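You operate a simulated robot arm through the tools that you are given. There is no shell and no other tool. Be economical: measure what you need, move in short steps, check, and stop when the job is done.

The job below is to be done with a simulated two-armed robot. You get a single attempt, and the scene is never put back.

## Task
Take the cap off the bottle marked "Soap" on the ribbed slab and lay it down there. Take the right white clog and put it on the end of the picnic table by the washer. Push the lower chest drawer shut. Put one of the teal pegs from the counter top on top of the cream soap there. Take the purple sock ball from the counter top and leave it on the top of the glass-lid washer. Take the thin yellow soap and put it on the top of the front washer. Put one of the green tablets from the tablet dish on top of the blue soap. Open the upper chest drawer. Do these in any order.

The check looks at the end state, three seconds after you hand in, the way a careful person would. Anything else that was tipped, shoved, dropped, spilled or broken makes it a failure. A push-on lid holds only when it is set on centred and level and pressed home; a screw cap is set on level and turned clockwise until tight.

## Robot
Two 7-joint arms with two-finger parallel grippers on one trunk, on a base that drives. Base frame: it is fixed to the floor where the robot stands at the start and does not move with it; the origin is under the middle of the robot, x ahead of it, y to its left, z up; the surface under the hand at the start is at about z = 0.74. Readings come in m, degrees, newtons and seconds.
The left shoulder is at the start at [0.05, 0.165, 1.08], the right one opposite. With the tool pointing down near the work surface each hand reaches from about 0.2 to 0.68 m from the robot's upright axis, wherever it stands, measured 20 degrees to its own side. Places, roughly: blue soap (9x6x4 cm) [0.7, 0.5, 0.8]; cream soap (9x6x4 cm) [-3.8, -1.2, 0.9]; end of the picnic table by the washer [-0.8, -2.2, 0.8]; green tablet (4x4x3 cm) [0.2, -4.2, 0.6]; lower chest drawer [-3.7, -0.9, 0.9]; purple sock ball (8x7x6 cm) [-3.7, -2.5, 0.9]; right white clog (27x10x8 cm) [-3.9, 1.6, 0.4]; round blue bottle, round yellow bottle [0.75, 0, 0.75]; teal peg (5x3x9 cm) [-3.7, -0.4, 0.9]; thin yellow soap (8x4x3 cm) [-0.8, -2.6, 0.8]; top of the front washer [1.2, -3.3, 1]; top of the glass-lid washer [-0.3, -2.9, 1]; upper chest drawer [-3.8, -0.9, 1]. Payload 3.91 kg a hand.
The TCP of each hand is the grasp point between the finger pads, 0.03 m short of the fingertips. In the tool frame z runs along the fingers and y along their closing line. Largest opening 0.11 m; finger width 0.02, thickness 0.01; the body of the gripper, 0.048 by 0.112 m, starts 0.055 m behind the TCP.
Orientation is that of the tool frame in the base frame, as [roll, pitch, yaw] about the fixed x, y, z axes, in that order (R = Rz(yaw) Ry(pitch) Rx(roll)). With the fingers straight down and closing along the base's y, the tool's x points along the base's -x, its y along +y and its z along -z.

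## Interface
- The arms move only by the tool send_rows. It takes "left_deltas", "right_deltas" or both (then of equal length, played together; a hand with none holds still); each is a list of rows, each an object (a shift or turn left out is 0, a gripper value left out holds the last) with "xyz": the shift along the base's x, y, z in units of 40 mm (1.0 is 40 mm), a list of three; "delta_rot": the turn, a rotation vector about the base's x, y, z in units of 4 degrees (1.0 is 4 degrees), a list of three; "gripper": the closure in counts, from 0 (fully open) to 255 (shut). In form: [{"xyz": [x, y, z], "delta_rot": [ax, ay, az], "gripper": gripper}, ...]. A call has 1 to 20 rows; each row shifts and turns the commanded pose from where the row before left it. A call with a number of a shift or a turn outside -1 to 1 is refused whole. Each row takes 0.2 s and may step no farther than 0.05 m and 8.6 degrees from the row before; otherwise, or with a gripper value out of range, the whole call is refused. A pose out of reach is approached as far as the arm can. The call stops where the force on the tool passes 40 N (or 10 N more than at its start, if that is more) or the arm is blocked; 0.2 s more then pass. Each finger travels about 0.045 m/s and halts on what it meets, pressing with about 30 N; the grip force reading is that of the motor and also rises with nothing between the fingers. The clock runs only during rows and for 0.2 s after the last one: add rows that do not move to give the fingers time. It gives the time, the measured TCP pose, the force on the tool (base axes), the opening and the grip force at its end, in the units of the frame above (readings bear some noise), with the torque about the TCP (base axes, N m) and any sound that the robot's microphone picked up.
- Cameras (640 x 400 px; columns grow to the right, rows downward): "scene" is now at [0.1197, 0.0029, 1.2612]; the picture's right is [0.02, -1.00, 0.00], its down [-0.46, -0.01, -0.89] and it looks along [0.89, 0.01, -0.46] (base axes); focal length 252 px, centre (320, 200). "left" rides on the left gripper at [0.073, -0.017, -0.103] in its tool frame; the picture's right is [0.23, 0.97, 0.00], its down [-0.76, 0.18, -0.62] and it looks along [-0.61, 0.14, 0.78] (tool axes); focal length 222 px, centre (320, 200). "right" rides on the right gripper at [0.072, 0.017, -0.103] in its tool frame; the picture's right is [-0.23, 0.97, 0.00], its down [-0.76, -0.18, -0.62] and it looks along [-0.61, -0.14, 0.78] (tool axes); focal length 222 px, centre (320, 200). There is no depth. A picture from a camera that has moved, and an enlarged one, comes with that camera's place and axes in the base frame and with its lens.
- capture(camera): a new picture of that camera. No time passes.
- lift_body(by): slides the trunk up (or, below 0, down) by that many m; the arms and the scene camera ride with it, the base frame stays. It gives what a move gives, with no picture.
- steer(legs): drives the robot by 1 to 6 legs, each [ahead, left, turn to the left] in m, m and degrees, along the robot's own axes; the way and the turn of a leg run together, so that a leg with both is an arc; at most 1.5 m and 180 degrees a leg. The arms and the cameras ride along, it lands a little off, and it stops where it bumps. It gives what a move gives.
- pan_tilt(pan, tilt): turns the head with the scene camera to pan (to the left, within 80 degrees either way) and tilt (down, from -29 to 69), counted from straight ahead of the robot. It gives what a move gives.
- enlarge(camera, box): a new picture of the part [left, top, right, bottom] of that camera's present view, enlarged. No time passes.
- hand_in(): hands the job in; it is judged then, once.

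Go step by step. Nothing tells you exact positions but the pictures and the camera data: compare them with the known pose of the tool, close in by small moves and look again before you grip or let go. The budget is 196 turns and 192 pictures, counting those below and the enlarged ones. Unless the task says otherwise, let go and move clear before handing in, and close with one line.

The tools are called after "Emit:" as name(argument=value, ...) on one line, values as JSON. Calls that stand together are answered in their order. send_rows: Moves the arms, as the interface text tells. Its arguments: {"type":"object","properties":{"left_deltas":{"type":"array"},"right_deltas":{"type":"array"}},"required":[]} The other tools are called the same way: lift_body (by) slides the trunk up or down; steer (legs) drives the base; pan_tilt (pan, tilt) turns the head that bears the scene camera; capture (camera) takes a picture; enlarge (camera, box) takes an enlarged picture of a part of a camera's view; hand_in () hands the job in.

At the start:

```text
time_s: 0.0
left_ee_pos: [0.3772, 0.174, 1.051]
left_tool_rot: [179.9, 0.1, -179.9]
left_wrist_force: [-0.8, -0.9, 0.0]
left_torque: [0.0, 0.0, -0.01]
left_opening: 0.1101
left_grip_force: 0.1
right_ee_pos: [0.4105, -0.0754, 1.1196]
right_tool_rot: [180.0, 0.0, 179.9]
right_wrist_force: [0.6, 0.4, -0.1]
right_torque: [0.01, -0.01, 0.03]
right_opening: 0.1102
right_grip_force: 0.1
trunk travel left (down, up): [-0.3, 0.203]
robot x, y, heading: [-0.0016, 0.0005, 0.1]
head pan, tilt: [0.9, 27.1]
```

scene: 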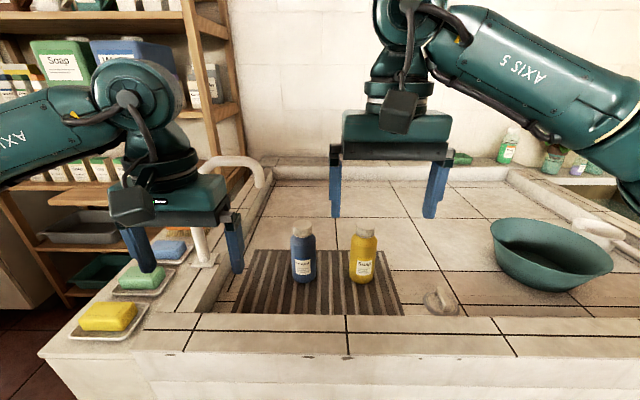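
right: 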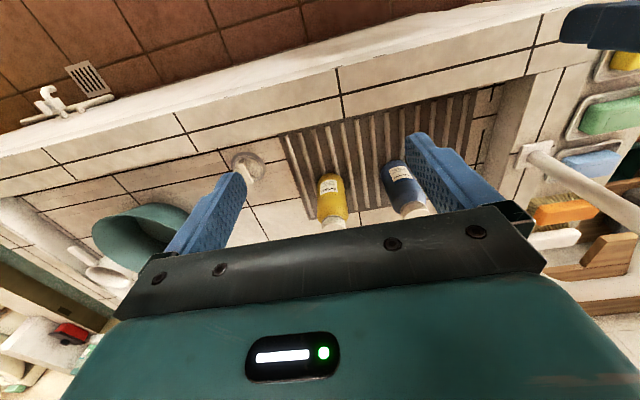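
left: 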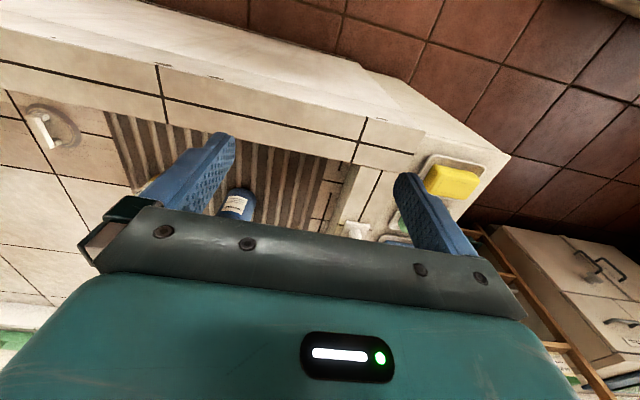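

I see two bottles on the ribbed slab, a blue one and a yellow one. I'll read their labels first and look around.

Emit:
enlarge(camera="scene", box=[260, 200, 420, 300])

Emit:
enlarge(camera="scene", box=[60, 200, 280, 340])

```text
4.00 times, centred on (340, 250) of scene
camera zoom: at [0.1197, 0.0029, 1.2612], right [0.02, -1.0, 0.0], down [-0.46, -0.01, -0.89], along [0.89, 0.01, -0.46], focal length 1009 px, centre (240, 0)
```

zoom: 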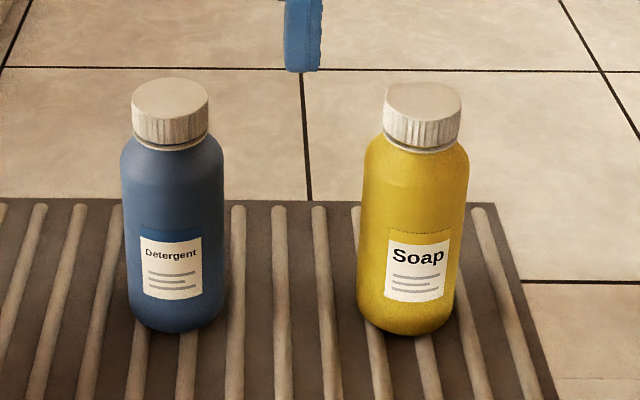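

```text
2.86 times, centred on (170, 270) of scene
camera zoom: at [0.1197, 0.0029, 1.2612], right [0.02, -1.0, 0.0], down [-0.46, -0.01, -0.89], along [0.89, 0.01, -0.46], focal length 721 px, centre (749, 0)
```

zoom: 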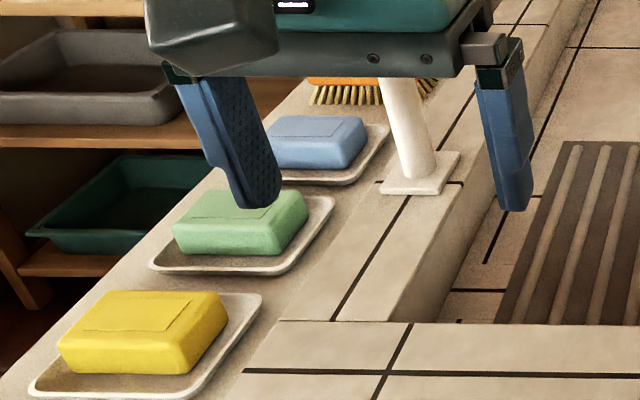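

The yellow bottle is "Soap", at about (0.643, -0.104), with its cap near z 0.91. I'll shift the base right so it is centred, then turn the right hand to hold the body from the front right while the left hand unscrews.

Emit:
steer(legs=[[0, -0.12, 0]])

Emit:
send_rows(right_deltas=[{"delta_rot": [0, 0, 1]}, {"delta_rot": [0, 0, 1]}, {"delta_rot": [0, 0, 1]}, {"delta_rot": [0, 0, 1]}, {"delta_rot": [0, 0, 1]}, {"delta_rot": [0, 0, 1]}, {"delta_rot": [0, 0, 1]}, {"delta_rot": [0, 0, 1]}, {"delta_rot": [0, 0, 1]}, {"delta_rot": [0.72, -0.99, 0]}, {"delta_rot": [0.72, -0.99, 0]}, {"delta_rot": [0.72, -0.99, 0]}, {"delta_rot": [0.72, -0.99, 0]}, {"delta_rot": [0.72, -0.99, 0]}, {"delta_rot": [0.72, -0.99, 0]}, {"delta_rot": [0.72, -0.99, 0]}, {"delta_rot": [0.72, -0.99, 0]}, {"delta_rot": [0.72, -0.99, 0]}, {"delta_rot": [0.72, -0.99, 0]}, {"delta_rot": [0.72, -0.99, 0]}])

Emit:
capture(camera="scene")

```text
time_s: 1.7
left_ee_pos: [0.3785, 0.0533, 1.0502]
left_tool_rot: [179.9, 0.1, -179.8]
left_wrist_force: [0.2, -1.0, -0.3]
left_torque: [0.02, 0.02, -0.01]
left_opening: 0.11
left_grip_force: 0.0
right_ee_pos: [0.4088, -0.1974, 1.1192]
right_tool_rot: [179.9, 0.0, 179.9]
right_wrist_force: [0.5, -0.1, -0.4]
right_torque: [0.03, -0.02, 0.03]
right_opening: 0.1097
right_grip_force: 0.0
trunk travel left (down, up): [-0.3, 0.203]
robot x, y, heading: [0.0023, -0.1175, -0.1]
head pan, tilt: [0.9, 27.1]
```

```text
time_s: 5.9
left_ee_pos: [0.3798, 0.0532, 1.051]
left_tool_rot: [-180.0, 0.0, -179.9]
left_wrist_force: [-0.1, -0.7, -0.6]
left_torque: [0.04, 0.0, 0.0]
left_opening: 0.1102
left_grip_force: 0.2
right_ee_pos: [0.4106, -0.1959, 1.1205]
right_tool_rot: [179.8, 54.0, -144.3]
right_wrist_force: [0.2, -0.8, 0.4]
right_torque: [0.03, 0.0, 0.0]
right_opening: 0.1103
right_grip_force: 0.1
trunk travel left (down, up): [-0.3, 0.203]
robot x, y, heading: [0.001, -0.1225, -0.0]
head pan, tilt: [0.9, 27.1]
```

```text
186 pictures are left
camera scene: at [0.1196, -0.1181, 1.2612], right [0.01, -1.0, 0.0], down [-0.46, -0.01, -0.89], along [0.89, 0.01, -0.46], focal length 252 px, centre (320, 200)
```

scene: 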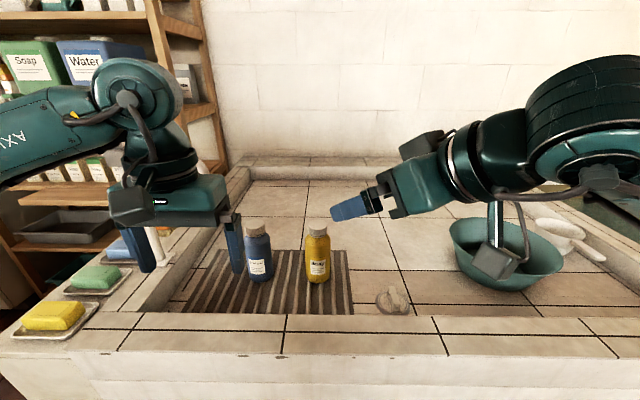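

The right hand is tilted and clear of everything. I'll bring it down to just short of the yellow bottle's body.

Emit:
send_rows(right_deltas=[{"xyz": [0, 0, -1]}, {"xyz": [0, 0, -1]}, {"xyz": [0, 0, -1]}, {"xyz": [0, 0, -1]}, {"xyz": [0.5, 0, -1]}, {"xyz": [0.5, 0, -1]}, {"xyz": [0.5, 0, -1]}, {"xyz": [0.5, 0, -0.7]}, {"xyz": [0.6, 0, 0]}])

Emit:
capture(camera="scene")

Emit:
capture(camera="right")

```text
time_s: 7.8
left_ee_pos: [0.3754, 0.0511, 1.0525]
left_tool_rot: [179.9, 0.0, 179.8]
left_wrist_force: [1.0, -0.6, -0.4]
left_torque: [0.01, 0.04, 0.02]
left_opening: 0.1098
left_grip_force: 0.0
right_ee_pos: [0.494, -0.1919, 0.8343]
right_tool_rot: [178.5, 56.7, -144.2]
right_wrist_force: [-8.9, -9.9, 25.9]
right_torque: [1.2, 0.67, 0.99]
right_opening: 0.1092
right_grip_force: 0.0
trunk travel left (down, up): [-0.3, 0.203]
robot x, y, heading: [0.0023, -0.1225, -0.1]
head pan, tilt: [0.9, 27.1]
stopped in row 9 (right hand): the force on the tool passed its limit at 121 N (the readings are from after the stop); the commanded pose is now the measured one
```

```text
185 pictures are left
camera scene: at [0.1174, -0.1202, 1.2613], right [0.01, -1.0, 0.0], down [-0.46, 0.0, -0.89], along [0.89, 0.01, -0.46], focal length 252 px, centre (320, 200)
```

scene: 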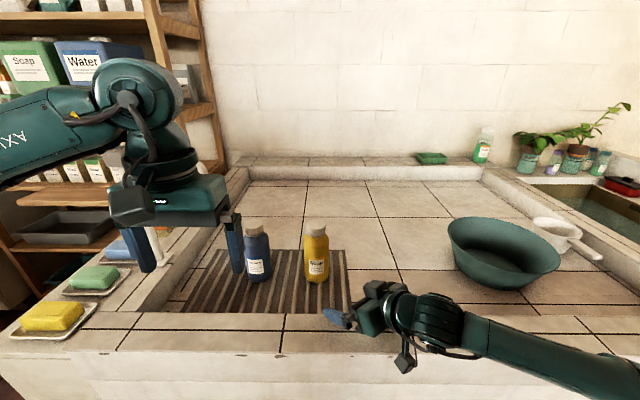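

```text
184 pictures are left
camera right: at [0.3847, -0.2543, 0.8309], right [-0.49, 0.85, 0.2], down [0.03, -0.21, 0.98], along [0.87, 0.48, 0.08], focal length 222 px, centre (320, 200)
```

right: 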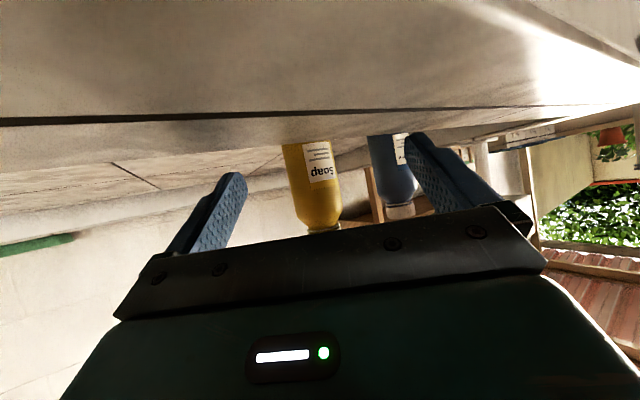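

The right wrist camera touched the front ledge, which is higher than the slab. I'll raise the hand and make its tilt steeper.

Emit:
send_rows(right_deltas=[{"xyz": [0, 0, 1]}, {"xyz": [0, 0, 1]}, {"delta_rot": [-0.72, 0.99, 0]}, {"delta_rot": [-0.72, 0.99, 0]}, {"delta_rot": [-0.72, 0.99, 0]}, {"delta_rot": [-0.72, 0.99, 0]}])

Emit:
capture(camera="scene")

Emit:
capture(camera="right")

```text
time_s: 9.2
left_ee_pos: [0.3777, 0.0515, 1.0517]
left_tool_rot: [-180.0, 0.0, 179.9]
left_wrist_force: [-0.3, -0.6, -0.3]
left_torque: [-0.01, -0.02, 0.03]
left_opening: 0.1098
left_grip_force: 0.1
right_ee_pos: [0.4926, -0.1924, 0.9082]
right_tool_rot: [178.8, 36.0, -144.1]
right_wrist_force: [-0.1, 0.4, 0.5]
right_torque: [-0.06, -0.02, 0.0]
right_opening: 0.1098
right_grip_force: 0.1
trunk travel left (down, up): [-0.3, 0.203]
robot x, y, heading: [0.0006, -0.1248, -0.3]
head pan, tilt: [0.9, 27.1]
```

```text
183 pictures are left
camera scene: at [0.1187, -0.119, 1.2611], right [0.01, -1.0, 0.0], down [-0.46, -0.01, -0.89], along [0.89, 0.01, -0.46], focal length 252 px, centre (320, 200)
```

scene: 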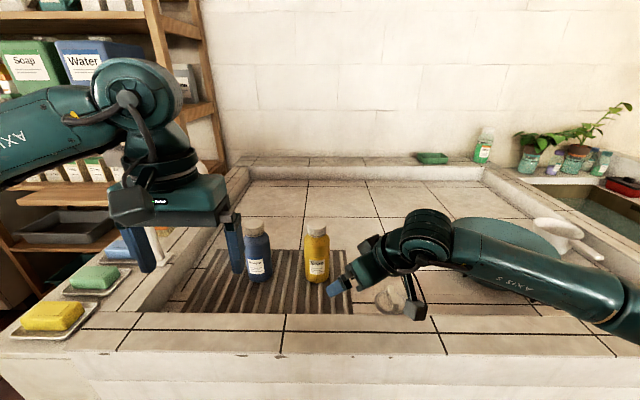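

```text
182 pictures are left
camera right: at [0.3895, -0.2508, 0.9486], right [-0.43, 0.89, 0.15], down [0.32, -0.01, 0.95], along [0.84, 0.46, -0.28], focal length 222 px, centre (320, 200)
```

right: 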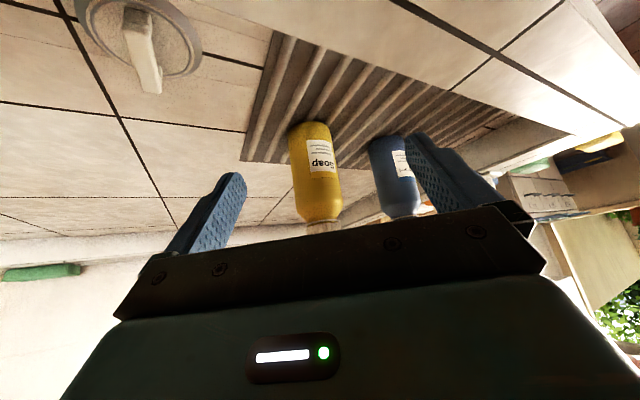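

The bottle axis is confirmed near (0.643, -0.107). I'll set a slightly flatter tilt at a height that clears the ledge and go to the pre-grasp.

Emit:
send_rows(right_deltas=[{"delta_rot": [0.58, -0.8, 0]}, {"delta_rot": [0.58, -0.8, 0]}, {"delta_rot": [0.58, -0.8, 0]}, {"xyz": [0.7, 0.2, -0.65]}, {"xyz": [0.7, 0.2, -0.65]}, {"xyz": [0, 0, -0.65]}])

Emit:
capture(camera="right")

Emit:
enlarge(camera="scene", box=[220, 200, 460, 350])

```text
time_s: 10.6
left_ee_pos: [0.3776, 0.0518, 1.0528]
left_tool_rot: [179.9, 0.1, 179.9]
left_wrist_force: [-0.1, 1.1, 0.1]
left_torque: [0.04, -0.03, 0.01]
left_opening: 0.1101
left_grip_force: 0.1
right_ee_pos: [0.5494, -0.1772, 0.8293]
right_tool_rot: [178.8, 47.9, -144.1]
right_wrist_force: [-0.3, 0.5, -0.4]
right_torque: [0.04, -0.01, -0.01]
right_opening: 0.11
right_grip_force: 0.1
trunk travel left (down, up): [-0.3, 0.203]
robot x, y, heading: [-0.0021, -0.1223, -0.3]
head pan, tilt: [0.9, 27.1]
```

```text
181 pictures are left
camera right: at [0.4411, -0.2383, 0.8454], right [-0.46, 0.87, 0.18], down [0.15, -0.12, 0.98], along [0.88, 0.48, -0.08], focal length 222 px, centre (320, 200)
```

right: 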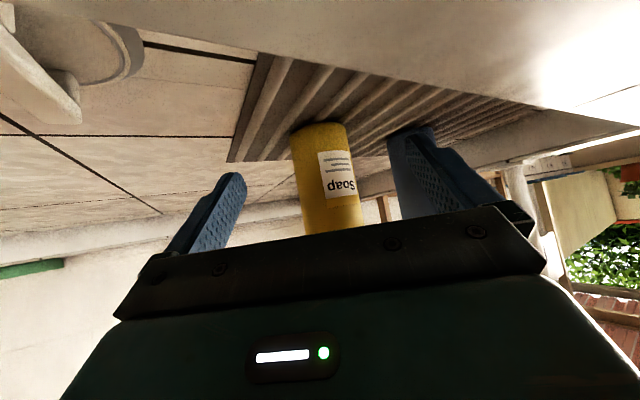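

```text
2.67 times, centred on (340, 275) of scene
camera zoom: at [0.1187, -0.1192, 1.2612], right [0.01, -1.0, 0.0], down [-0.46, -0.01, -0.89], along [0.89, 0.01, -0.46], focal length 673 px, centre (267, 0)
```

zoom: 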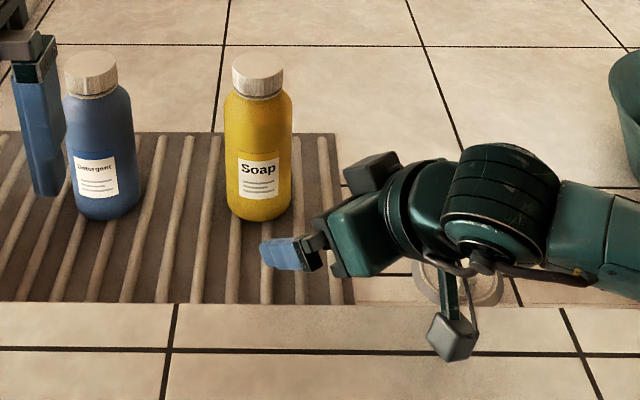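

At this tilt, part of the right gripper would sit too close to where the left hand must turn the cap. I'll bring the right hand in from the right side instead, flatter, inside the basin.

Emit:
send_rows(right_deltas=[{"xyz": [-0.3, 0, 1]}, {"xyz": [0, -0.5, 1]}, {"xyz": [0.5, -0.5, 0], "delta_rot": [0, 0, 1]}, {"xyz": [0.5, -0.5, 0], "delta_rot": [0, 0, 1]}, {"xyz": [0.5, -0.5, 0], "delta_rot": [0, 0, 1]}, {"xyz": [0.6, 0, 0], "delta_rot": [0, 0, 1]}, {"delta_rot": [0, 0, 1]}, {"delta_rot": [0, 0, 1]}, {"delta_rot": [0, 0, 1]}, {"delta_rot": [0, 0, 1]}, {"delta_rot": [0, 0, 1]}, {"delta_rot": [0, 0, 1]}, {"delta_rot": [0, 0, 1]}, {"delta_rot": [0.98, -0.17, 0]}, {"delta_rot": [0.98, -0.17, 0]}, {"delta_rot": [0.98, -0.17, 0]}, {"delta_rot": [0.98, -0.17, 0]}])

Emit:
capture(camera="scene")

```text
time_s: 14.2
left_ee_pos: [0.3774, 0.0524, 1.0508]
left_tool_rot: [-180.0, -0.1, 180.0]
left_wrist_force: [0.6, 0.8, 0.8]
left_torque: [0.0, 0.0, -0.02]
left_opening: 0.11
left_grip_force: 0.0
right_ee_pos: [0.5801, -0.2238, 0.9086]
right_tool_rot: [163.8, 59.0, -149.5]
right_wrist_force: [-0.4, -0.4, -0.3]
right_torque: [0.02, 0.03, 0.01]
right_opening: 0.1099
right_grip_force: 0.1
right hand out of reach, approached as far as the arm can: row 5, 6, 7, 8, 9, 10, 11, 12, 13, 17
trunk travel left (down, up): [-0.3, 0.203]
robot x, y, heading: [-0.001, -0.124, -0.2]
head pan, tilt: [0.9, 27.1]
```

```text
179 pictures are left
camera scene: at [0.1187, -0.1188, 1.2611], right [0.01, -1.0, 0.0], down [-0.46, -0.01, -0.89], along [0.89, 0.01, -0.46], focal length 252 px, centre (320, 200)
```

scene: 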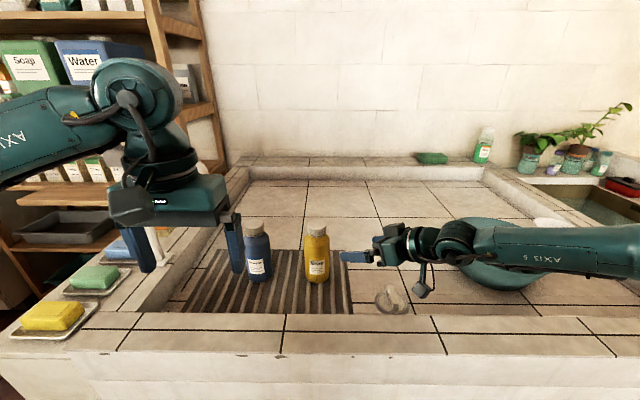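

The right arm is at its reach limit here. I'll pull the hand aside a little and drive the base somewhat closer to the counter.

Emit:
send_rows(right_deltas=[{"xyz": [-1, -0.5, 0.5]}, {"xyz": [-0.5, -0.5, 0]}])

Emit:
steer(legs=[[0.08, 0, 0]])

```text
time_s: 14.8
left_ee_pos: [0.378, 0.0505, 1.0518]
left_tool_rot: [179.9, 0.2, 179.9]
left_wrist_force: [-0.2, 0.0, 0.5]
left_torque: [-0.01, -0.03, 0.0]
left_opening: 0.11
left_grip_force: 0.1
right_ee_pos: [0.5181, -0.2781, 0.9276]
right_tool_rot: [160.0, 59.6, -151.4]
right_wrist_force: [0.5, 0.8, -0.5]
right_torque: [-0.02, 0.02, -0.01]
right_opening: 0.1101
right_grip_force: 0.1
trunk travel left (down, up): [-0.3, 0.203]
robot x, y, heading: [0.0026, -0.1207, -0.2]
head pan, tilt: [0.9, 27.1]
```

```text
time_s: 15.9
left_ee_pos: [0.4573, 0.0506, 1.0514]
left_tool_rot: [179.9, 0.0, 179.8]
left_wrist_force: [0.1, 0.5, -0.6]
left_torque: [0.0, 0.0, -0.01]
left_opening: 0.1097
left_grip_force: 0.0
right_ee_pos: [0.5984, -0.2794, 0.929]
right_tool_rot: [160.1, 59.4, -151.4]
right_wrist_force: [-0.6, -0.4, 0.1]
right_torque: [0.0, 0.01, 0.02]
right_opening: 0.1101
right_grip_force: 0.0
trunk travel left (down, up): [-0.3, 0.203]
robot x, y, heading: [0.0766, -0.1191, -0.2]
head pan, tilt: [0.9, 27.1]
```

The base moved freely. I'll rotate the right hand toward the side approach now.

Emit:
send_rows(right_deltas=[{"xyz": [0.05, 0, 0], "delta_rot": [-0.046, -0.338, 0.894]}, {"xyz": [0.05, 0, 0], "delta_rot": [-0.046, -0.338, 0.894]}, {"xyz": [0.05, 0, 0], "delta_rot": [-0.046, -0.338, 0.894]}, {"xyz": [0.05, 0, 0], "delta_rot": [-0.046, -0.338, 0.894]}, {"xyz": [0.05, 0, 0], "delta_rot": [-0.046, -0.338, 0.894]}, {"xyz": [0.05, 0, 0], "delta_rot": [-0.046, -0.338, 0.894]}, {"xyz": [0.05, 0, 0], "delta_rot": [-0.046, -0.338, 0.894]}, {"xyz": [0.05, 0, 0], "delta_rot": [-0.046, -0.338, 0.894]}])

Emit:
capture(camera="scene")

Emit:
capture(camera="right")

```text
time_s: 17.7
left_ee_pos: [0.4574, 0.0517, 1.0514]
left_tool_rot: [180.0, 0.0, 179.8]
left_wrist_force: [-0.3, 0.8, -0.2]
left_torque: [0.01, 0.01, 0.07]
left_opening: 0.11
left_grip_force: 0.0
right_ee_pos: [0.6136, -0.2791, 0.9275]
right_tool_rot: [-179.7, 65.1, -104.6]
right_wrist_force: [-1.1, -0.7, 0.3]
right_torque: [-0.01, 0.02, 0.01]
right_opening: 0.1101
right_grip_force: 0.1
trunk travel left (down, up): [-0.3, 0.203]
robot x, y, heading: [0.0779, -0.1202, -0.1]
head pan, tilt: [0.9, 27.1]
```

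```text
178 pictures are left
camera scene: at [0.1976, -0.1195, 1.2612], right [0.01, -1.0, 0.0], down [-0.46, -0.01, -0.89], along [0.89, 0.01, -0.46], focal length 252 px, centre (320, 200)
```

scene: 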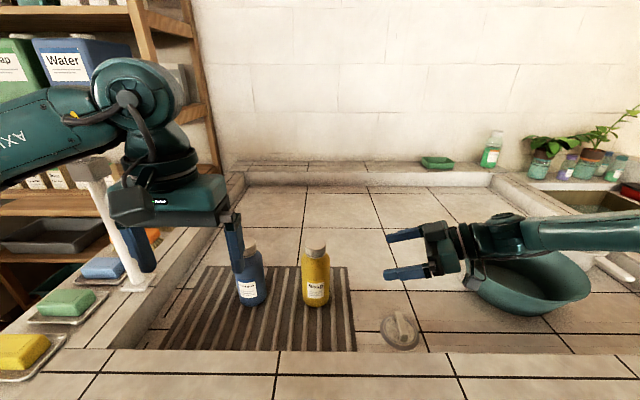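

```text
177 pictures are left
camera right: at [0.5665, -0.3953, 0.906], right [-0.92, 0.34, 0.2], down [0.11, -0.28, 0.95], along [0.39, 0.9, 0.22], focal length 222 px, centre (320, 200)
```

right: 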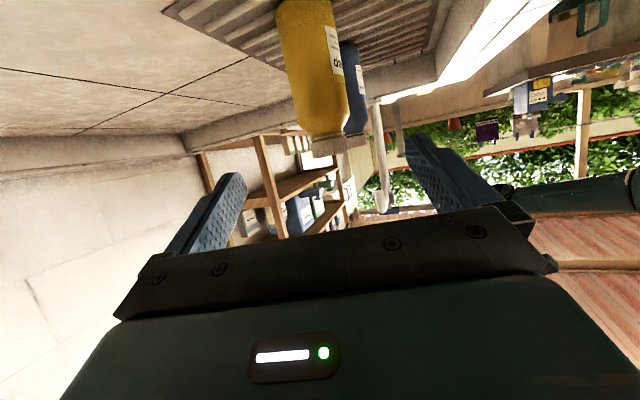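

The right hand is well oriented. I'll move down and in to just before the bottle.

Emit:
send_rows(right_deltas=[{"xyz": [0.03, 0.9, 0]}, {"xyz": [0.03, 0.9, 0]}, {"xyz": [0, 0, -0.75]}, {"xyz": [0, 0, -0.75]}, {"xyz": [0, 0, -0.7]}, {}])

Emit:
capture(camera="scene")

Emit:
capture(camera="right")

```text
time_s: 19.1
left_ee_pos: [0.4566, 0.0514, 1.0525]
left_tool_rot: [179.9, 0.1, 179.8]
left_wrist_force: [0.0, 0.3, -1.1]
left_torque: [-0.01, 0.0, -0.01]
left_opening: 0.1099
left_grip_force: 0.1
right_ee_pos: [0.6148, -0.2085, 0.8383]
right_tool_rot: [-179.8, 65.0, -104.9]
right_wrist_force: [-0.1, 0.8, 0.4]
right_torque: [-0.01, -0.03, 0.01]
right_opening: 0.1097
right_grip_force: 0.1
trunk travel left (down, up): [-0.3, 0.203]
robot x, y, heading: [0.0802, -0.1235, -0.0]
head pan, tilt: [0.9, 27.1]
```

```text
176 pictures are left
camera scene: at [0.1976, -0.1196, 1.2612], right [0.01, -1.0, 0.0], down [-0.46, 0.0, -0.89], along [0.89, 0.01, -0.46], focal length 252 px, centre (320, 200)
```

scene: 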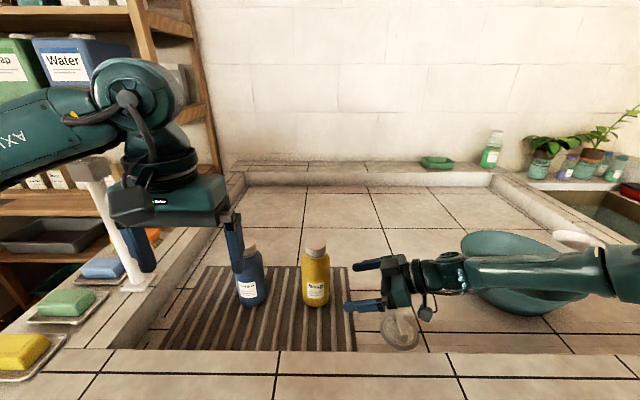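

```text
175 pictures are left
camera right: at [0.5677, -0.3237, 0.8173], right [-0.92, 0.34, 0.2], down [0.11, -0.28, 0.95], along [0.39, 0.9, 0.22], focal length 222 px, centre (320, 200)
```

right: 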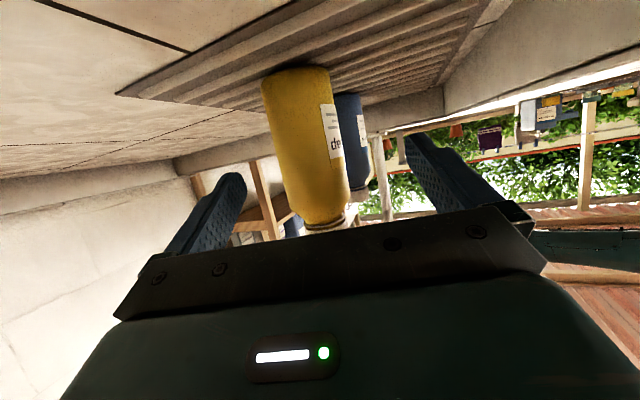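

The bottle is centred between the fingers. I'll move in and check before closing.

Emit:
send_rows(right_deltas=[{"xyz": [0.2, 0.73, 0]}, {"xyz": [0.2, 0.73, 0]}, {"xyz": [0.2, 0.73, 0]}, {}])

Emit:
enlarge(camera="scene", box=[220, 200, 460, 350])

```text
time_s: 20.1
left_ee_pos: [0.4567, 0.0505, 1.0521]
left_tool_rot: [-179.9, 0.1, 179.7]
left_wrist_force: [0.2, 0.2, -0.1]
left_torque: [0.01, 0.0, -0.02]
left_opening: 0.1099
left_grip_force: 0.2
right_ee_pos: [0.6402, -0.1201, 0.8403]
right_tool_rot: [-179.9, 65.1, -104.9]
right_wrist_force: [0.2, -0.2, -0.2]
right_torque: [0.0, 0.0, -0.02]
right_opening: 0.1099
right_grip_force: 0.1
trunk travel left (down, up): [-0.3, 0.203]
robot x, y, heading: [0.0796, -0.1236, -0.3]
head pan, tilt: [0.9, 27.1]
```

```text
2.67 times, centred on (340, 275) of scene
camera zoom: at [0.1976, -0.1196, 1.2612], right [0.01, -1.0, 0.0], down [-0.46, 0.0, -0.89], along [0.89, 0.01, -0.46], focal length 673 px, centre (267, 0)
```

zoom: 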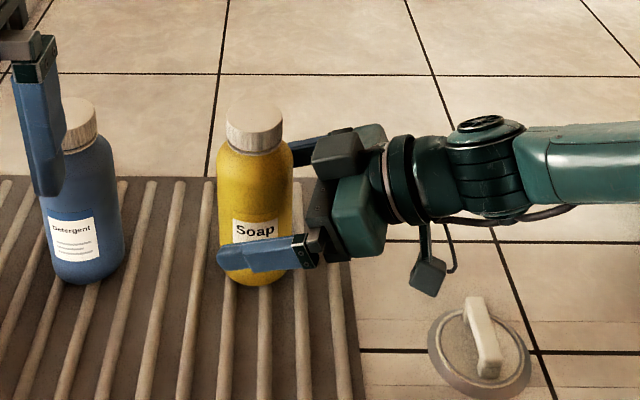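

The fingers straddle the body with room. I'll close on it.

Emit:
send_rows(right_deltas=[{"gripper": 255}, {}, {}, {}, {}, {}])

Emit:
enlarge(camera="scene", box=[220, 200, 460, 350])

```text
time_s: 21.5
left_ee_pos: [0.4568, 0.0497, 1.0514]
left_tool_rot: [179.9, 0.0, 179.8]
left_wrist_force: [-0.4, 0.5, -0.6]
left_torque: [0.0, 0.02, 0.0]
left_opening: 0.11
left_grip_force: 0.1
right_ee_pos: [0.6401, -0.1203, 0.8391]
right_tool_rot: [-179.8, 65.2, -104.9]
right_wrist_force: [0.4, -0.5, -0.3]
right_torque: [-0.09, 0.0, -0.05]
right_opening: 0.0658
right_grip_force: 30.2
trunk travel left (down, up): [-0.3, 0.203]
robot x, y, heading: [0.0776, -0.1226, -0.4]
head pan, tilt: [0.9, 27.1]
```

```text
2.67 times, centred on (340, 275) of scene
camera zoom: at [0.1978, -0.1196, 1.2611], right [0.01, -1.0, 0.0], down [-0.46, 0.0, -0.89], along [0.89, 0.01, -0.46], focal length 673 px, centre (267, 0)
```

zoom: 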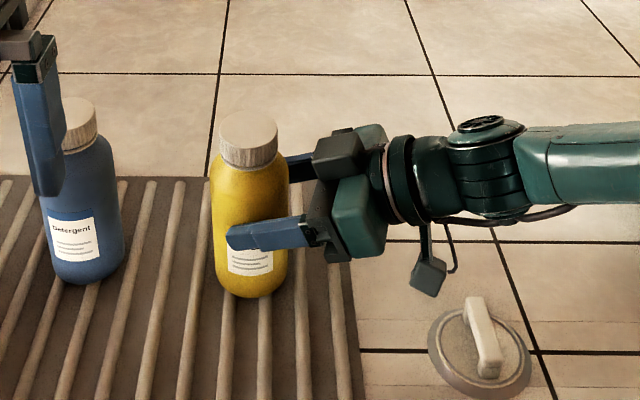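

The bottle is held firmly, 0.066 m across. I'll bring the left hand over the cap, pre-turned clockwise so I can unscrew counterclockwise.

Emit:
send_rows(left_deltas=[{"xyz": [0.45, -0.35, 0], "delta_rot": [0, 0, -1]}, {"xyz": [0.45, -0.35, 0], "delta_rot": [0, 0, -1]}, {"xyz": [0.45, -0.35, 0], "delta_rot": [0, 0, -1]}, {"xyz": [0.45, -0.35, 0], "delta_rot": [0, 0, -1]}, {"xyz": [0.45, -0.35, 0], "delta_rot": [0, 0, -1]}, {"xyz": [0.45, -0.35, 0], "delta_rot": [0, 0, -1]}, {"xyz": [0.45, -0.35, 0], "delta_rot": [0, 0, -1]}, {"xyz": [0.45, -0.35, 0], "delta_rot": [0, 0, -1]}, {"xyz": [0.45, -0.35, 0], "delta_rot": [0, 0, -1]}, {"xyz": [0.4, -0.35, 0], "delta_rot": [0, 0, -1]}, {"xyz": [0, -0.25, 0], "delta_rot": [0, 0, -1]}, {"delta_rot": [0, 0, -1]}, {"delta_rot": [0, 0, -1]}, {"delta_rot": [0, 0, -1]}, {"delta_rot": [0, 0, -1]}])

Emit:
capture(camera="left")

Emit:
capture(camera="scene")

```text
time_s: 24.7
left_ee_pos: [0.6244, -0.0817, 1.0476]
left_tool_rot: [-179.9, 0.1, 135.9]
left_wrist_force: [-0.5, 0.3, 0.2]
left_torque: [-0.02, 0.0, -0.05]
left_opening: 0.1102
left_grip_force: 0.1
left hand out of reach, approached as far as the arm can: row 11, 12, 13, 14, 15
right_ee_pos: [0.6399, -0.1212, 0.8397]
right_tool_rot: [-179.9, 65.0, -104.9]
right_wrist_force: [-0.5, 0.5, -0.3]
right_torque: [-0.05, 0.03, 0.04]
right_opening: 0.0655
right_grip_force: 29.9
trunk travel left (down, up): [-0.3, 0.203]
robot x, y, heading: [0.078, -0.1199, -0.6]
head pan, tilt: [0.9, 27.1]
```

```text
172 pictures are left
camera left: at [0.561, -0.0433, 1.1514], right [0.52, 0.86, 0.0], down [0.67, -0.4, 0.62], along [0.53, -0.32, -0.78], focal length 222 px, centre (320, 200)
```

left: 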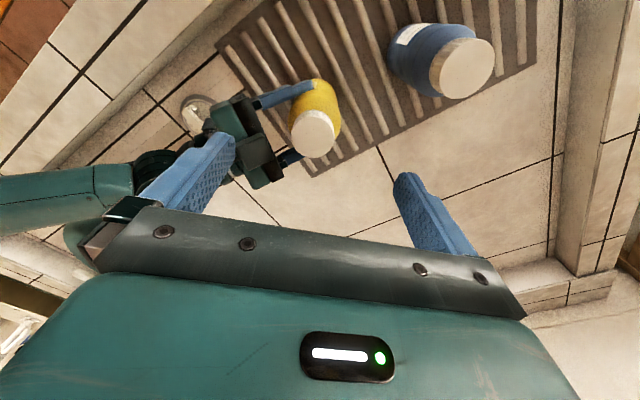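

```text
171 pictures are left
camera scene: at [0.1979, -0.1196, 1.2611], right [0.01, -1.0, 0.0], down [-0.46, 0.0, -0.89], along [0.89, 0.01, -0.46], focal length 252 px, centre (320, 200)
```

scene: 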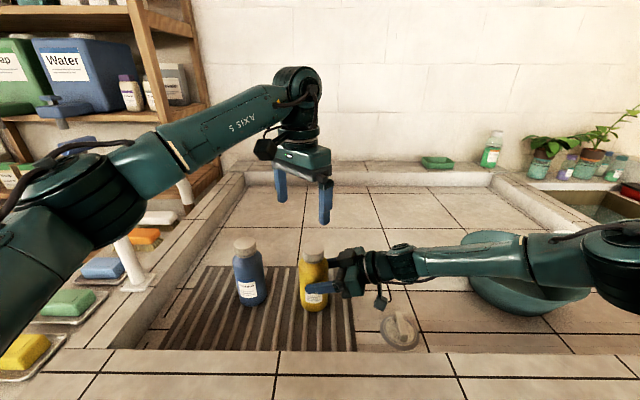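

The cap is at about (0.635, -0.098), top near z 0.917. The left arm ran out of range with this yaw, so I'll turn back somewhat, centre and recheck.

Emit:
send_rows(left_deltas=[{"delta_rot": [0, 0, 1]}, {"delta_rot": [0, 0, 1]}, {"delta_rot": [0, 0, 1]}, {"delta_rot": [0, 0, 1]}, {"xyz": [0, 0, -0.5]}, {"xyz": [0, 0, -0.5]}])

```text
time_s: 26.1
left_ee_pos: [0.6258, -0.0815, 1.0073]
left_tool_rot: [180.0, 0.1, 151.9]
left_wrist_force: [0.1, 0.3, -0.6]
left_torque: [0.03, -0.01, 0.02]
left_opening: 0.1101
left_grip_force: 0.1
right_ee_pos: [0.6399, -0.1199, 0.8403]
right_tool_rot: [-180.0, 65.2, -104.8]
right_wrist_force: [0.2, 0.5, -0.3]
right_torque: [-0.1, 0.01, 0.0]
right_opening: 0.0656
right_grip_force: 29.7
trunk travel left (down, up): [-0.3, 0.203]
robot x, y, heading: [0.0785, -0.1221, -0.4]
head pan, tilt: [0.9, 27.1]
```

Emit:
send_rows(left_deltas=[{"xyz": [0.12, -0.2, 0]}, {"xyz": [0.12, -0.2, -0.3]}, {}])

Emit:
capture(camera="left")

Emit:
enlarge(camera="scene", box=[220, 150, 460, 300])

```text
time_s: 26.9
left_ee_pos: [0.635, -0.0976, 0.9963]
left_tool_rot: [180.0, 0.1, 151.9]
left_wrist_force: [0.5, -0.5, 0.3]
left_torque: [0.01, 0.04, -0.04]
left_opening: 0.11
left_grip_force: 0.1
right_ee_pos: [0.6392, -0.1205, 0.8399]
right_tool_rot: [-179.9, 65.2, -104.9]
right_wrist_force: [0.5, 0.1, 0.1]
right_torque: [-0.06, 0.04, -0.03]
right_opening: 0.0658
right_grip_force: 29.9
trunk travel left (down, up): [-0.3, 0.203]
robot x, y, heading: [0.0764, -0.125, -0.5]
head pan, tilt: [0.9, 27.1]
```

```text
170 pictures are left
camera left: at [0.5631, -0.0783, 1.1002], right [0.26, 0.97, 0.0], down [0.75, -0.2, 0.62], along [0.6, -0.16, -0.78], focal length 222 px, centre (320, 200)
```

left: 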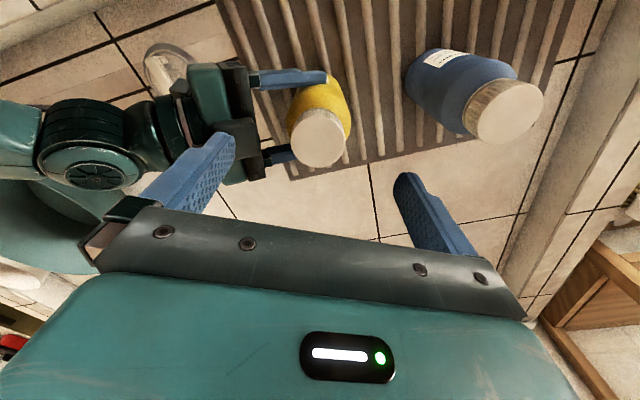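

```text
2.67 times, centred on (340, 225) of scene
camera zoom: at [0.1979, -0.1195, 1.2611], right [0.01, -1.0, 0.0], down [-0.46, -0.01, -0.89], along [0.89, 0.01, -0.46], focal length 673 px, centre (267, 133)
```

zoom: 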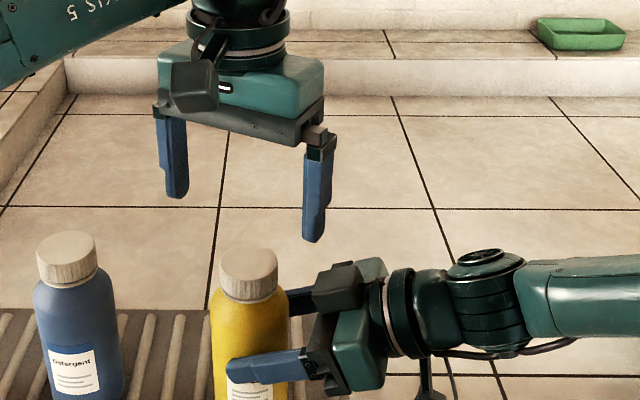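

The left hand is centred over the cap. I'll narrow the fingers to about 0.066 m so they clear the right gripper, then lower around the cap.

Emit:
send_rows(left_deltas=[{"gripper": 102}, {}, {}, {"xyz": [0, 0, -0.6]}, {"xyz": [0, 0, -0.6]}])

Emit:
enlarge(camera="scene", box=[220, 150, 460, 300])

Emit:
capture(camera="left")

```text
time_s: 28.1
left_ee_pos: [0.6349, -0.0981, 0.9466]
left_tool_rot: [-179.9, 0.2, 151.7]
left_wrist_force: [-1.0, -0.7, -0.6]
left_torque: [0.0, -0.03, -0.01]
left_opening: 0.0659
left_grip_force: 0.0
right_ee_pos: [0.639, -0.1202, 0.8391]
right_tool_rot: [-179.9, 65.0, -104.9]
right_wrist_force: [0.7, 0.2, -0.4]
right_torque: [-0.09, 0.03, -0.02]
right_opening: 0.0655
right_grip_force: 29.6
trunk travel left (down, up): [-0.3, 0.203]
robot x, y, heading: [0.0807, -0.1209, -0.0]
head pan, tilt: [0.9, 27.1]
```

```text
2.67 times, centred on (340, 225) of scene
camera zoom: at [0.198, -0.1195, 1.2611], right [0.01, -1.0, 0.0], down [-0.46, -0.01, -0.89], along [0.89, 0.01, -0.46], focal length 673 px, centre (267, 133)
```

zoom: 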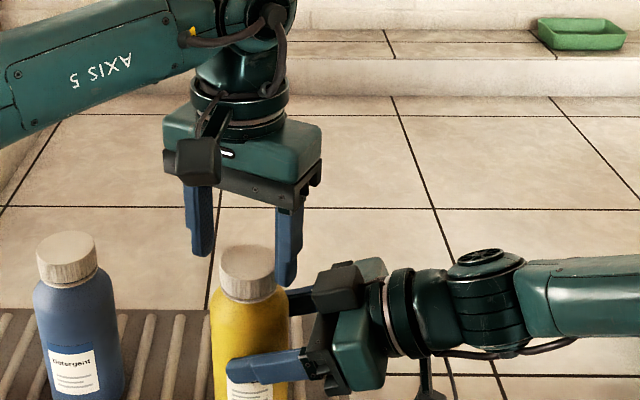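

```text
167 pictures are left
camera left: at [0.5623, -0.0785, 1.0509], right [0.26, 0.97, 0.0], down [0.75, -0.2, 0.62], along [0.6, -0.16, -0.78], focal length 222 px, centre (320, 200)
```

left: 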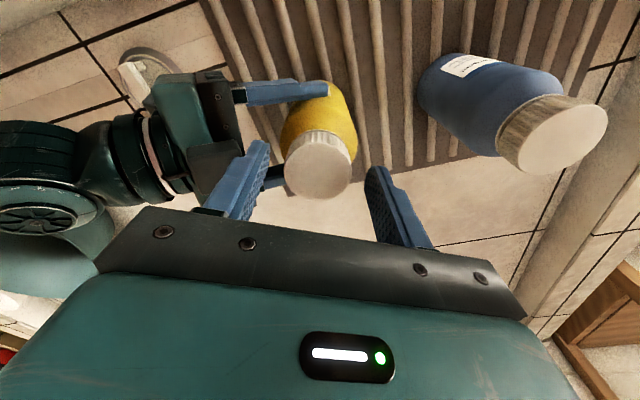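

Aligned to within about 1 mm. I'll lower the last 2.5 cm and close on the cap.

Emit:
send_rows(left_deltas=[{"xyz": [0.01, -0.01, -0.35]}, {"xyz": [0, 0, -0.3]}, {"gripper": 255}, {}, {}, {}])

Emit:
enlarge(camera="scene", box=[220, 150, 460, 300])

```text
time_s: 29.5
left_ee_pos: [0.6351, -0.0988, 0.9228]
left_tool_rot: [179.8, 0.1, 151.9]
left_wrist_force: [4.7, 5.0, -0.2]
left_torque: [0.11, -0.09, 0.07]
left_opening: 0.0456
left_grip_force: 30.3
right_ee_pos: [0.6386, -0.1207, 0.8403]
right_tool_rot: [-179.8, 65.1, -104.9]
right_wrist_force: [-4.1, -5.2, 0.5]
right_torque: [0.2, -0.28, 0.06]
right_opening: 0.0657
right_grip_force: 29.6
trunk travel left (down, up): [-0.3, 0.203]
robot x, y, heading: [0.0742, -0.1214, -0.1]
head pan, tilt: [0.9, 27.1]
```

```text
2.67 times, centred on (340, 225) of scene
camera zoom: at [0.1979, -0.1196, 1.2611], right [0.01, -1.0, 0.0], down [-0.46, 0.0, -0.89], along [0.89, 0.01, -0.46], focal length 673 px, centre (267, 133)
```

zoom: 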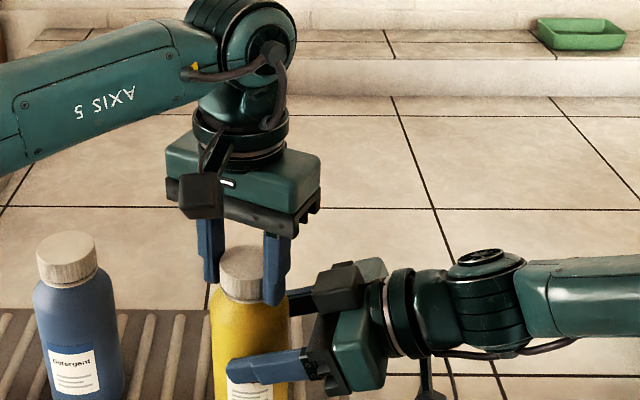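

The cap is gripped (0.0456 m). I'll turn counterclockwise.

Emit:
send_rows(left_deltas=[{"delta_rot": [0, 0, 1]}, {"delta_rot": [0, 0, 1]}, {"delta_rot": [0, 0, 1]}, {"delta_rot": [0, 0, 1]}, {"delta_rot": [0, 0, 1]}, {"delta_rot": [0, 0, 1]}, {"delta_rot": [0, 0, 1]}, {"delta_rot": [0, 0, 1]}, {"delta_rot": [0, 0, 1]}, {"delta_rot": [0, 0, 1]}])

Emit:
enlarge(camera="scene", box=[220, 150, 460, 300])

```text
time_s: 31.7
left_ee_pos: [0.6339, -0.099, 0.9231]
left_tool_rot: [-179.9, 0.1, -168.0]
left_wrist_force: [1.5, -19.9, 4.8]
left_torque: [-0.95, 0.41, -0.18]
left_opening: 0.0454
left_grip_force: 29.9
right_ee_pos: [0.6393, -0.1201, 0.8394]
right_tool_rot: [-180.0, 65.1, -104.6]
right_wrist_force: [0.0, 20.3, -3.6]
right_torque: [-0.73, -0.45, 0.1]
right_opening: 0.0659
right_grip_force: 29.9
trunk travel left (down, up): [-0.3, 0.203]
robot x, y, heading: [0.0763, -0.1223, -0.2]
head pan, tilt: [0.9, 27.1]
```

```text
2.67 times, centred on (340, 225) of scene
camera zoom: at [0.1979, -0.1195, 1.2611], right [0.01, -1.0, 0.0], down [-0.46, -0.01, -0.89], along [0.89, 0.01, -0.46], focal length 673 px, centre (267, 133)
```

zoom: 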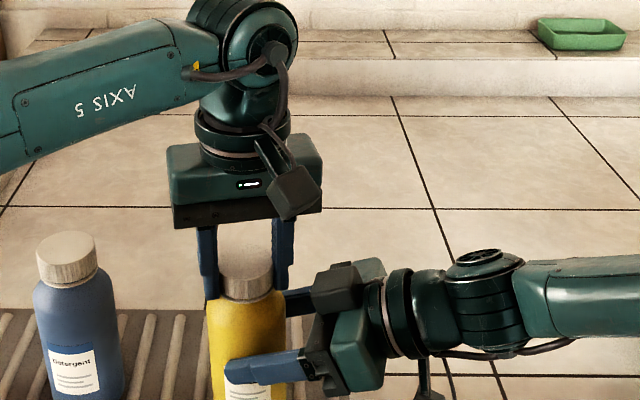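

It turns easily, with the bottle's label staying put. There is a sideways load, so I'll ease 2 mm toward -y and keep turning.

Emit:
send_rows(left_deltas=[{"xyz": [0, -0.06, 0.01], "delta_rot": [0, 0, 1]}, {"delta_rot": [0, 0, 1]}, {"delta_rot": [0, 0, 1]}, {"delta_rot": [0, 0, 1]}, {"delta_rot": [0, 0, 1]}, {"delta_rot": [0, 0, 1]}, {"delta_rot": [0, 0, 1]}, {"delta_rot": [0, 0, 1]}, {"delta_rot": [0, 0, 1]}, {"delta_rot": [0, 0, 1]}, {"delta_rot": [0, 0, 1]}, {"delta_rot": [0, 0, 1]}])

Emit:
enlarge(camera="scene", box=[220, 180, 460, 330])

```text
time_s: 34.3
left_ee_pos: [0.6356, -0.1013, 0.9232]
left_tool_rot: [-179.5, -0.1, -120.1]
left_wrist_force: [13.4, -20.0, 9.8]
left_torque: [-0.82, -0.49, -0.18]
left_opening: 0.0453
left_grip_force: 30.1
right_ee_pos: [0.6363, -0.1188, 0.8404]
right_tool_rot: [-180.0, 65.1, -104.7]
right_wrist_force: [-11.3, 18.9, -0.1]
right_torque: [-0.62, -0.92, 0.28]
right_opening: 0.0657
right_grip_force: 30.3
trunk travel left (down, up): [-0.3, 0.203]
robot x, y, heading: [0.0771, -0.1263, -0.5]
head pan, tilt: [0.9, 27.1]
```

```text
2.67 times, centred on (340, 255) of scene
camera zoom: at [0.197, -0.1196, 1.2613], right [0.01, -1.0, 0.0], down [-0.46, 0.0, -0.89], along [0.89, 0.01, -0.46], focal length 673 px, centre (267, 53)
```

zoom: 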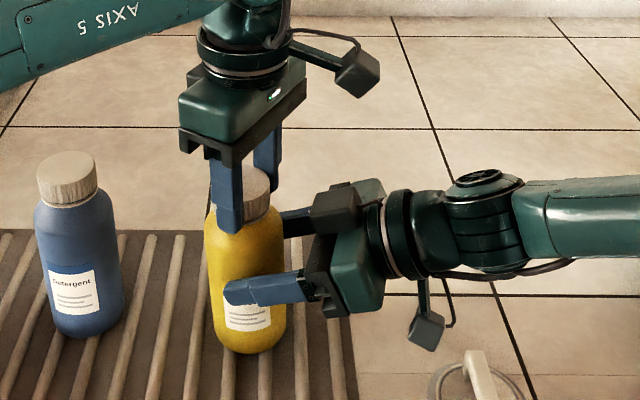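

It is unscrewing, and the upward push shows the cap climbing. I'll keep turning while easing along the forces.

Emit:
send_rows(left_deltas=[{"xyz": [0.04, -0.05, 0.02], "delta_rot": [0, 0, 1]}, {"xyz": [0, 0, 0.01], "delta_rot": [0, 0, 1]}, {"delta_rot": [0, 0, 1]}, {"xyz": [0, 0, 0.01], "delta_rot": [0, 0, 1]}, {"delta_rot": [0, 0, 1]}, {"xyz": [0, 0, 0.01], "delta_rot": [0, 0, 1]}, {"delta_rot": [0, 0, 1]}, {"xyz": [0, 0, 0.01], "delta_rot": [0, 0, 1]}, {"delta_rot": [0, 0, 1]}, {"delta_rot": [0, 0, 1]}, {"delta_rot": [0, 0, 1]}, {"delta_rot": [0, 0, 1]}])

Emit:
enlarge(camera="scene", box=[220, 180, 460, 330])

```text
time_s: 36.9
left_ee_pos: [0.6374, -0.102, 0.9258]
left_tool_rot: [-179.8, -0.2, -72.1]
left_wrist_force: [24.4, -5.1, 1.6]
left_torque: [-0.71, -0.69, -0.18]
left_opening: 0.0453
left_grip_force: 30.1
right_ee_pos: [0.6346, -0.1182, 0.8397]
right_tool_rot: [179.4, 65.2, -104.9]
right_wrist_force: [-27.1, 5.1, 0.8]
right_torque: [0.18, -1.04, 0.69]
right_opening: 0.0663
right_grip_force: 29.8
trunk travel left (down, up): [-0.3, 0.203]
robot x, y, heading: [0.0776, -0.1238, -0.2]
head pan, tilt: [0.9, 27.1]
```

```text
2.67 times, centred on (340, 255) of scene
camera zoom: at [0.1972, -0.1197, 1.2612], right [0.01, -1.0, 0.0], down [-0.46, 0.0, -0.89], along [0.89, 0.01, -0.46], focal length 673 px, centre (267, 53)
```

zoom: 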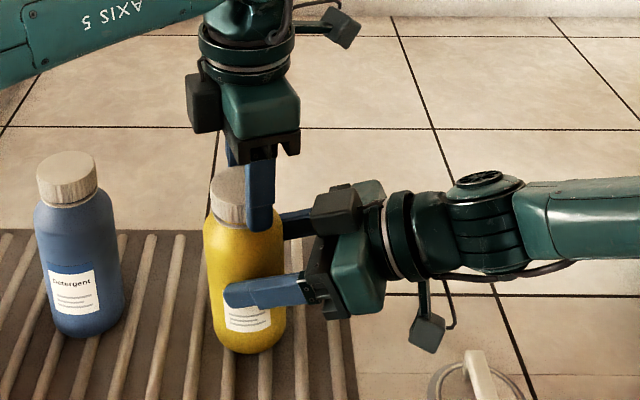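

Emit:
send_rows(left_deltas=[{"xyz": [0.08, 0, 0], "delta_rot": [0, 0, 1]}, {"delta_rot": [0, 0, 1]}, {"xyz": [0, 0, 0.02], "delta_rot": [0, 0, 1]}, {"delta_rot": [0, 0, 1]}, {"xyz": [0, 0, 0.02], "delta_rot": [0, 0, 1]}, {"delta_rot": [0, 0, 1]}, {"delta_rot": [0, 0, 1]}, {"delta_rot": [0, 0, 1]}, {"delta_rot": [0, 0, 1]}, {"delta_rot": [0, 0, 1]}])

Emit:
enlarge(camera="scene", box=[220, 180, 460, 330])

```text
time_s: 39.1
left_ee_pos: [0.6406, -0.1019, 0.9258]
left_tool_rot: [-179.7, -0.1, -31.9]
left_wrist_force: [26.4, 3.7, -1.2]
left_torque: [-0.18, -0.87, -0.18]
left_opening: 0.0454
left_grip_force: 30.0
right_ee_pos: [0.6376, -0.1198, 0.8385]
right_tool_rot: [179.6, 65.2, -104.9]
right_wrist_force: [-27.5, -4.7, 0.3]
right_torque: [0.51, -1.29, 0.61]
right_opening: 0.0675
right_grip_force: 30.3
trunk travel left (down, up): [-0.3, 0.203]
robot x, y, heading: [0.0791, -0.122, -0.6]
head pan, tilt: [0.9, 27.1]
```

```text
2.67 times, centred on (340, 255) of scene
camera zoom: at [0.1978, -0.1196, 1.2611], right [0.01, -1.0, 0.0], down [-0.46, -0.01, -0.89], along [0.89, 0.01, -0.46], focal length 673 px, centre (267, 53)
```

zoom: 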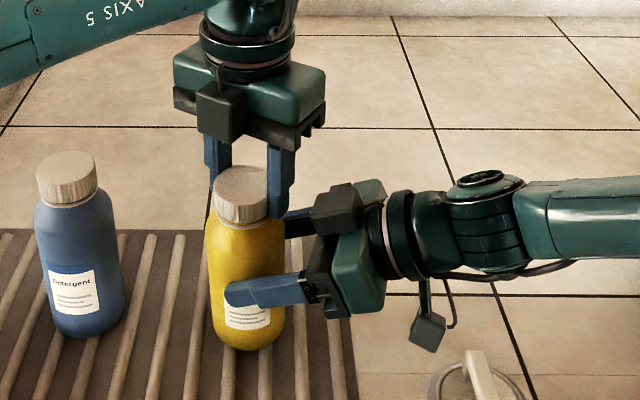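

Turned about 176° so far. I'll continue a bit more if the wrist allows, then test with a small lift.

Emit:
send_rows(left_deltas=[{"xyz": [0.08, 0, 0], "delta_rot": [0, 0, 1]}, {"delta_rot": [0, 0, 1]}, {"xyz": [0, 0, 0.02], "delta_rot": [0, 0, 1]}, {"delta_rot": [0, 0, 1]}, {"delta_rot": [0, 0, 1]}, {"delta_rot": [0, 0, 1]}, {"xyz": [0, 0, 0.05]}, {"xyz": [0, 0, 0.05]}])

Emit:
enlarge(camera="scene", box=[220, 180, 460, 330])

```text
time_s: 40.9
left_ee_pos: [0.6435, -0.1016, 0.9305]
left_tool_rot: [-179.6, 0.1, -8.1]
left_wrist_force: [20.8, 5.6, -12.1]
left_torque: [0.19, -0.71, -0.07]
left_opening: 0.0458
left_grip_force: 30.1
right_ee_pos: [0.639, -0.119, 0.841]
right_tool_rot: [-179.9, 65.3, -104.7]
right_wrist_force: [-20.8, -4.6, 6.9]
right_torque: [0.43, -1.22, 0.39]
right_opening: 0.0674
right_grip_force: 30.3
trunk travel left (down, up): [-0.3, 0.203]
robot x, y, heading: [0.0766, -0.1225, -0.0]
head pan, tilt: [0.9, 27.1]
```

```text
2.67 times, centred on (340, 255) of scene
camera zoom: at [0.198, -0.1196, 1.2611], right [0.01, -1.0, 0.0], down [-0.46, 0.0, -0.89], along [0.89, 0.01, -0.46], focal length 673 px, centre (267, 53)
```

zoom: 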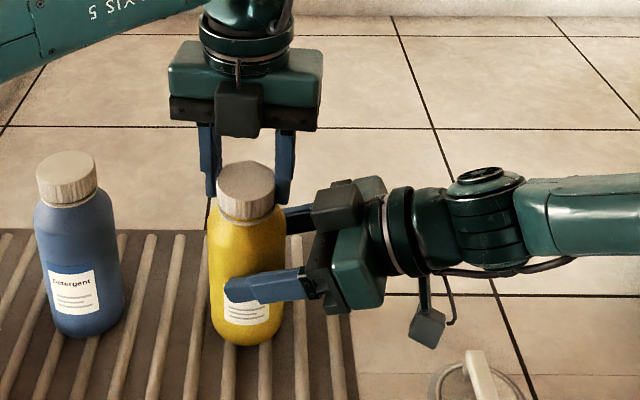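

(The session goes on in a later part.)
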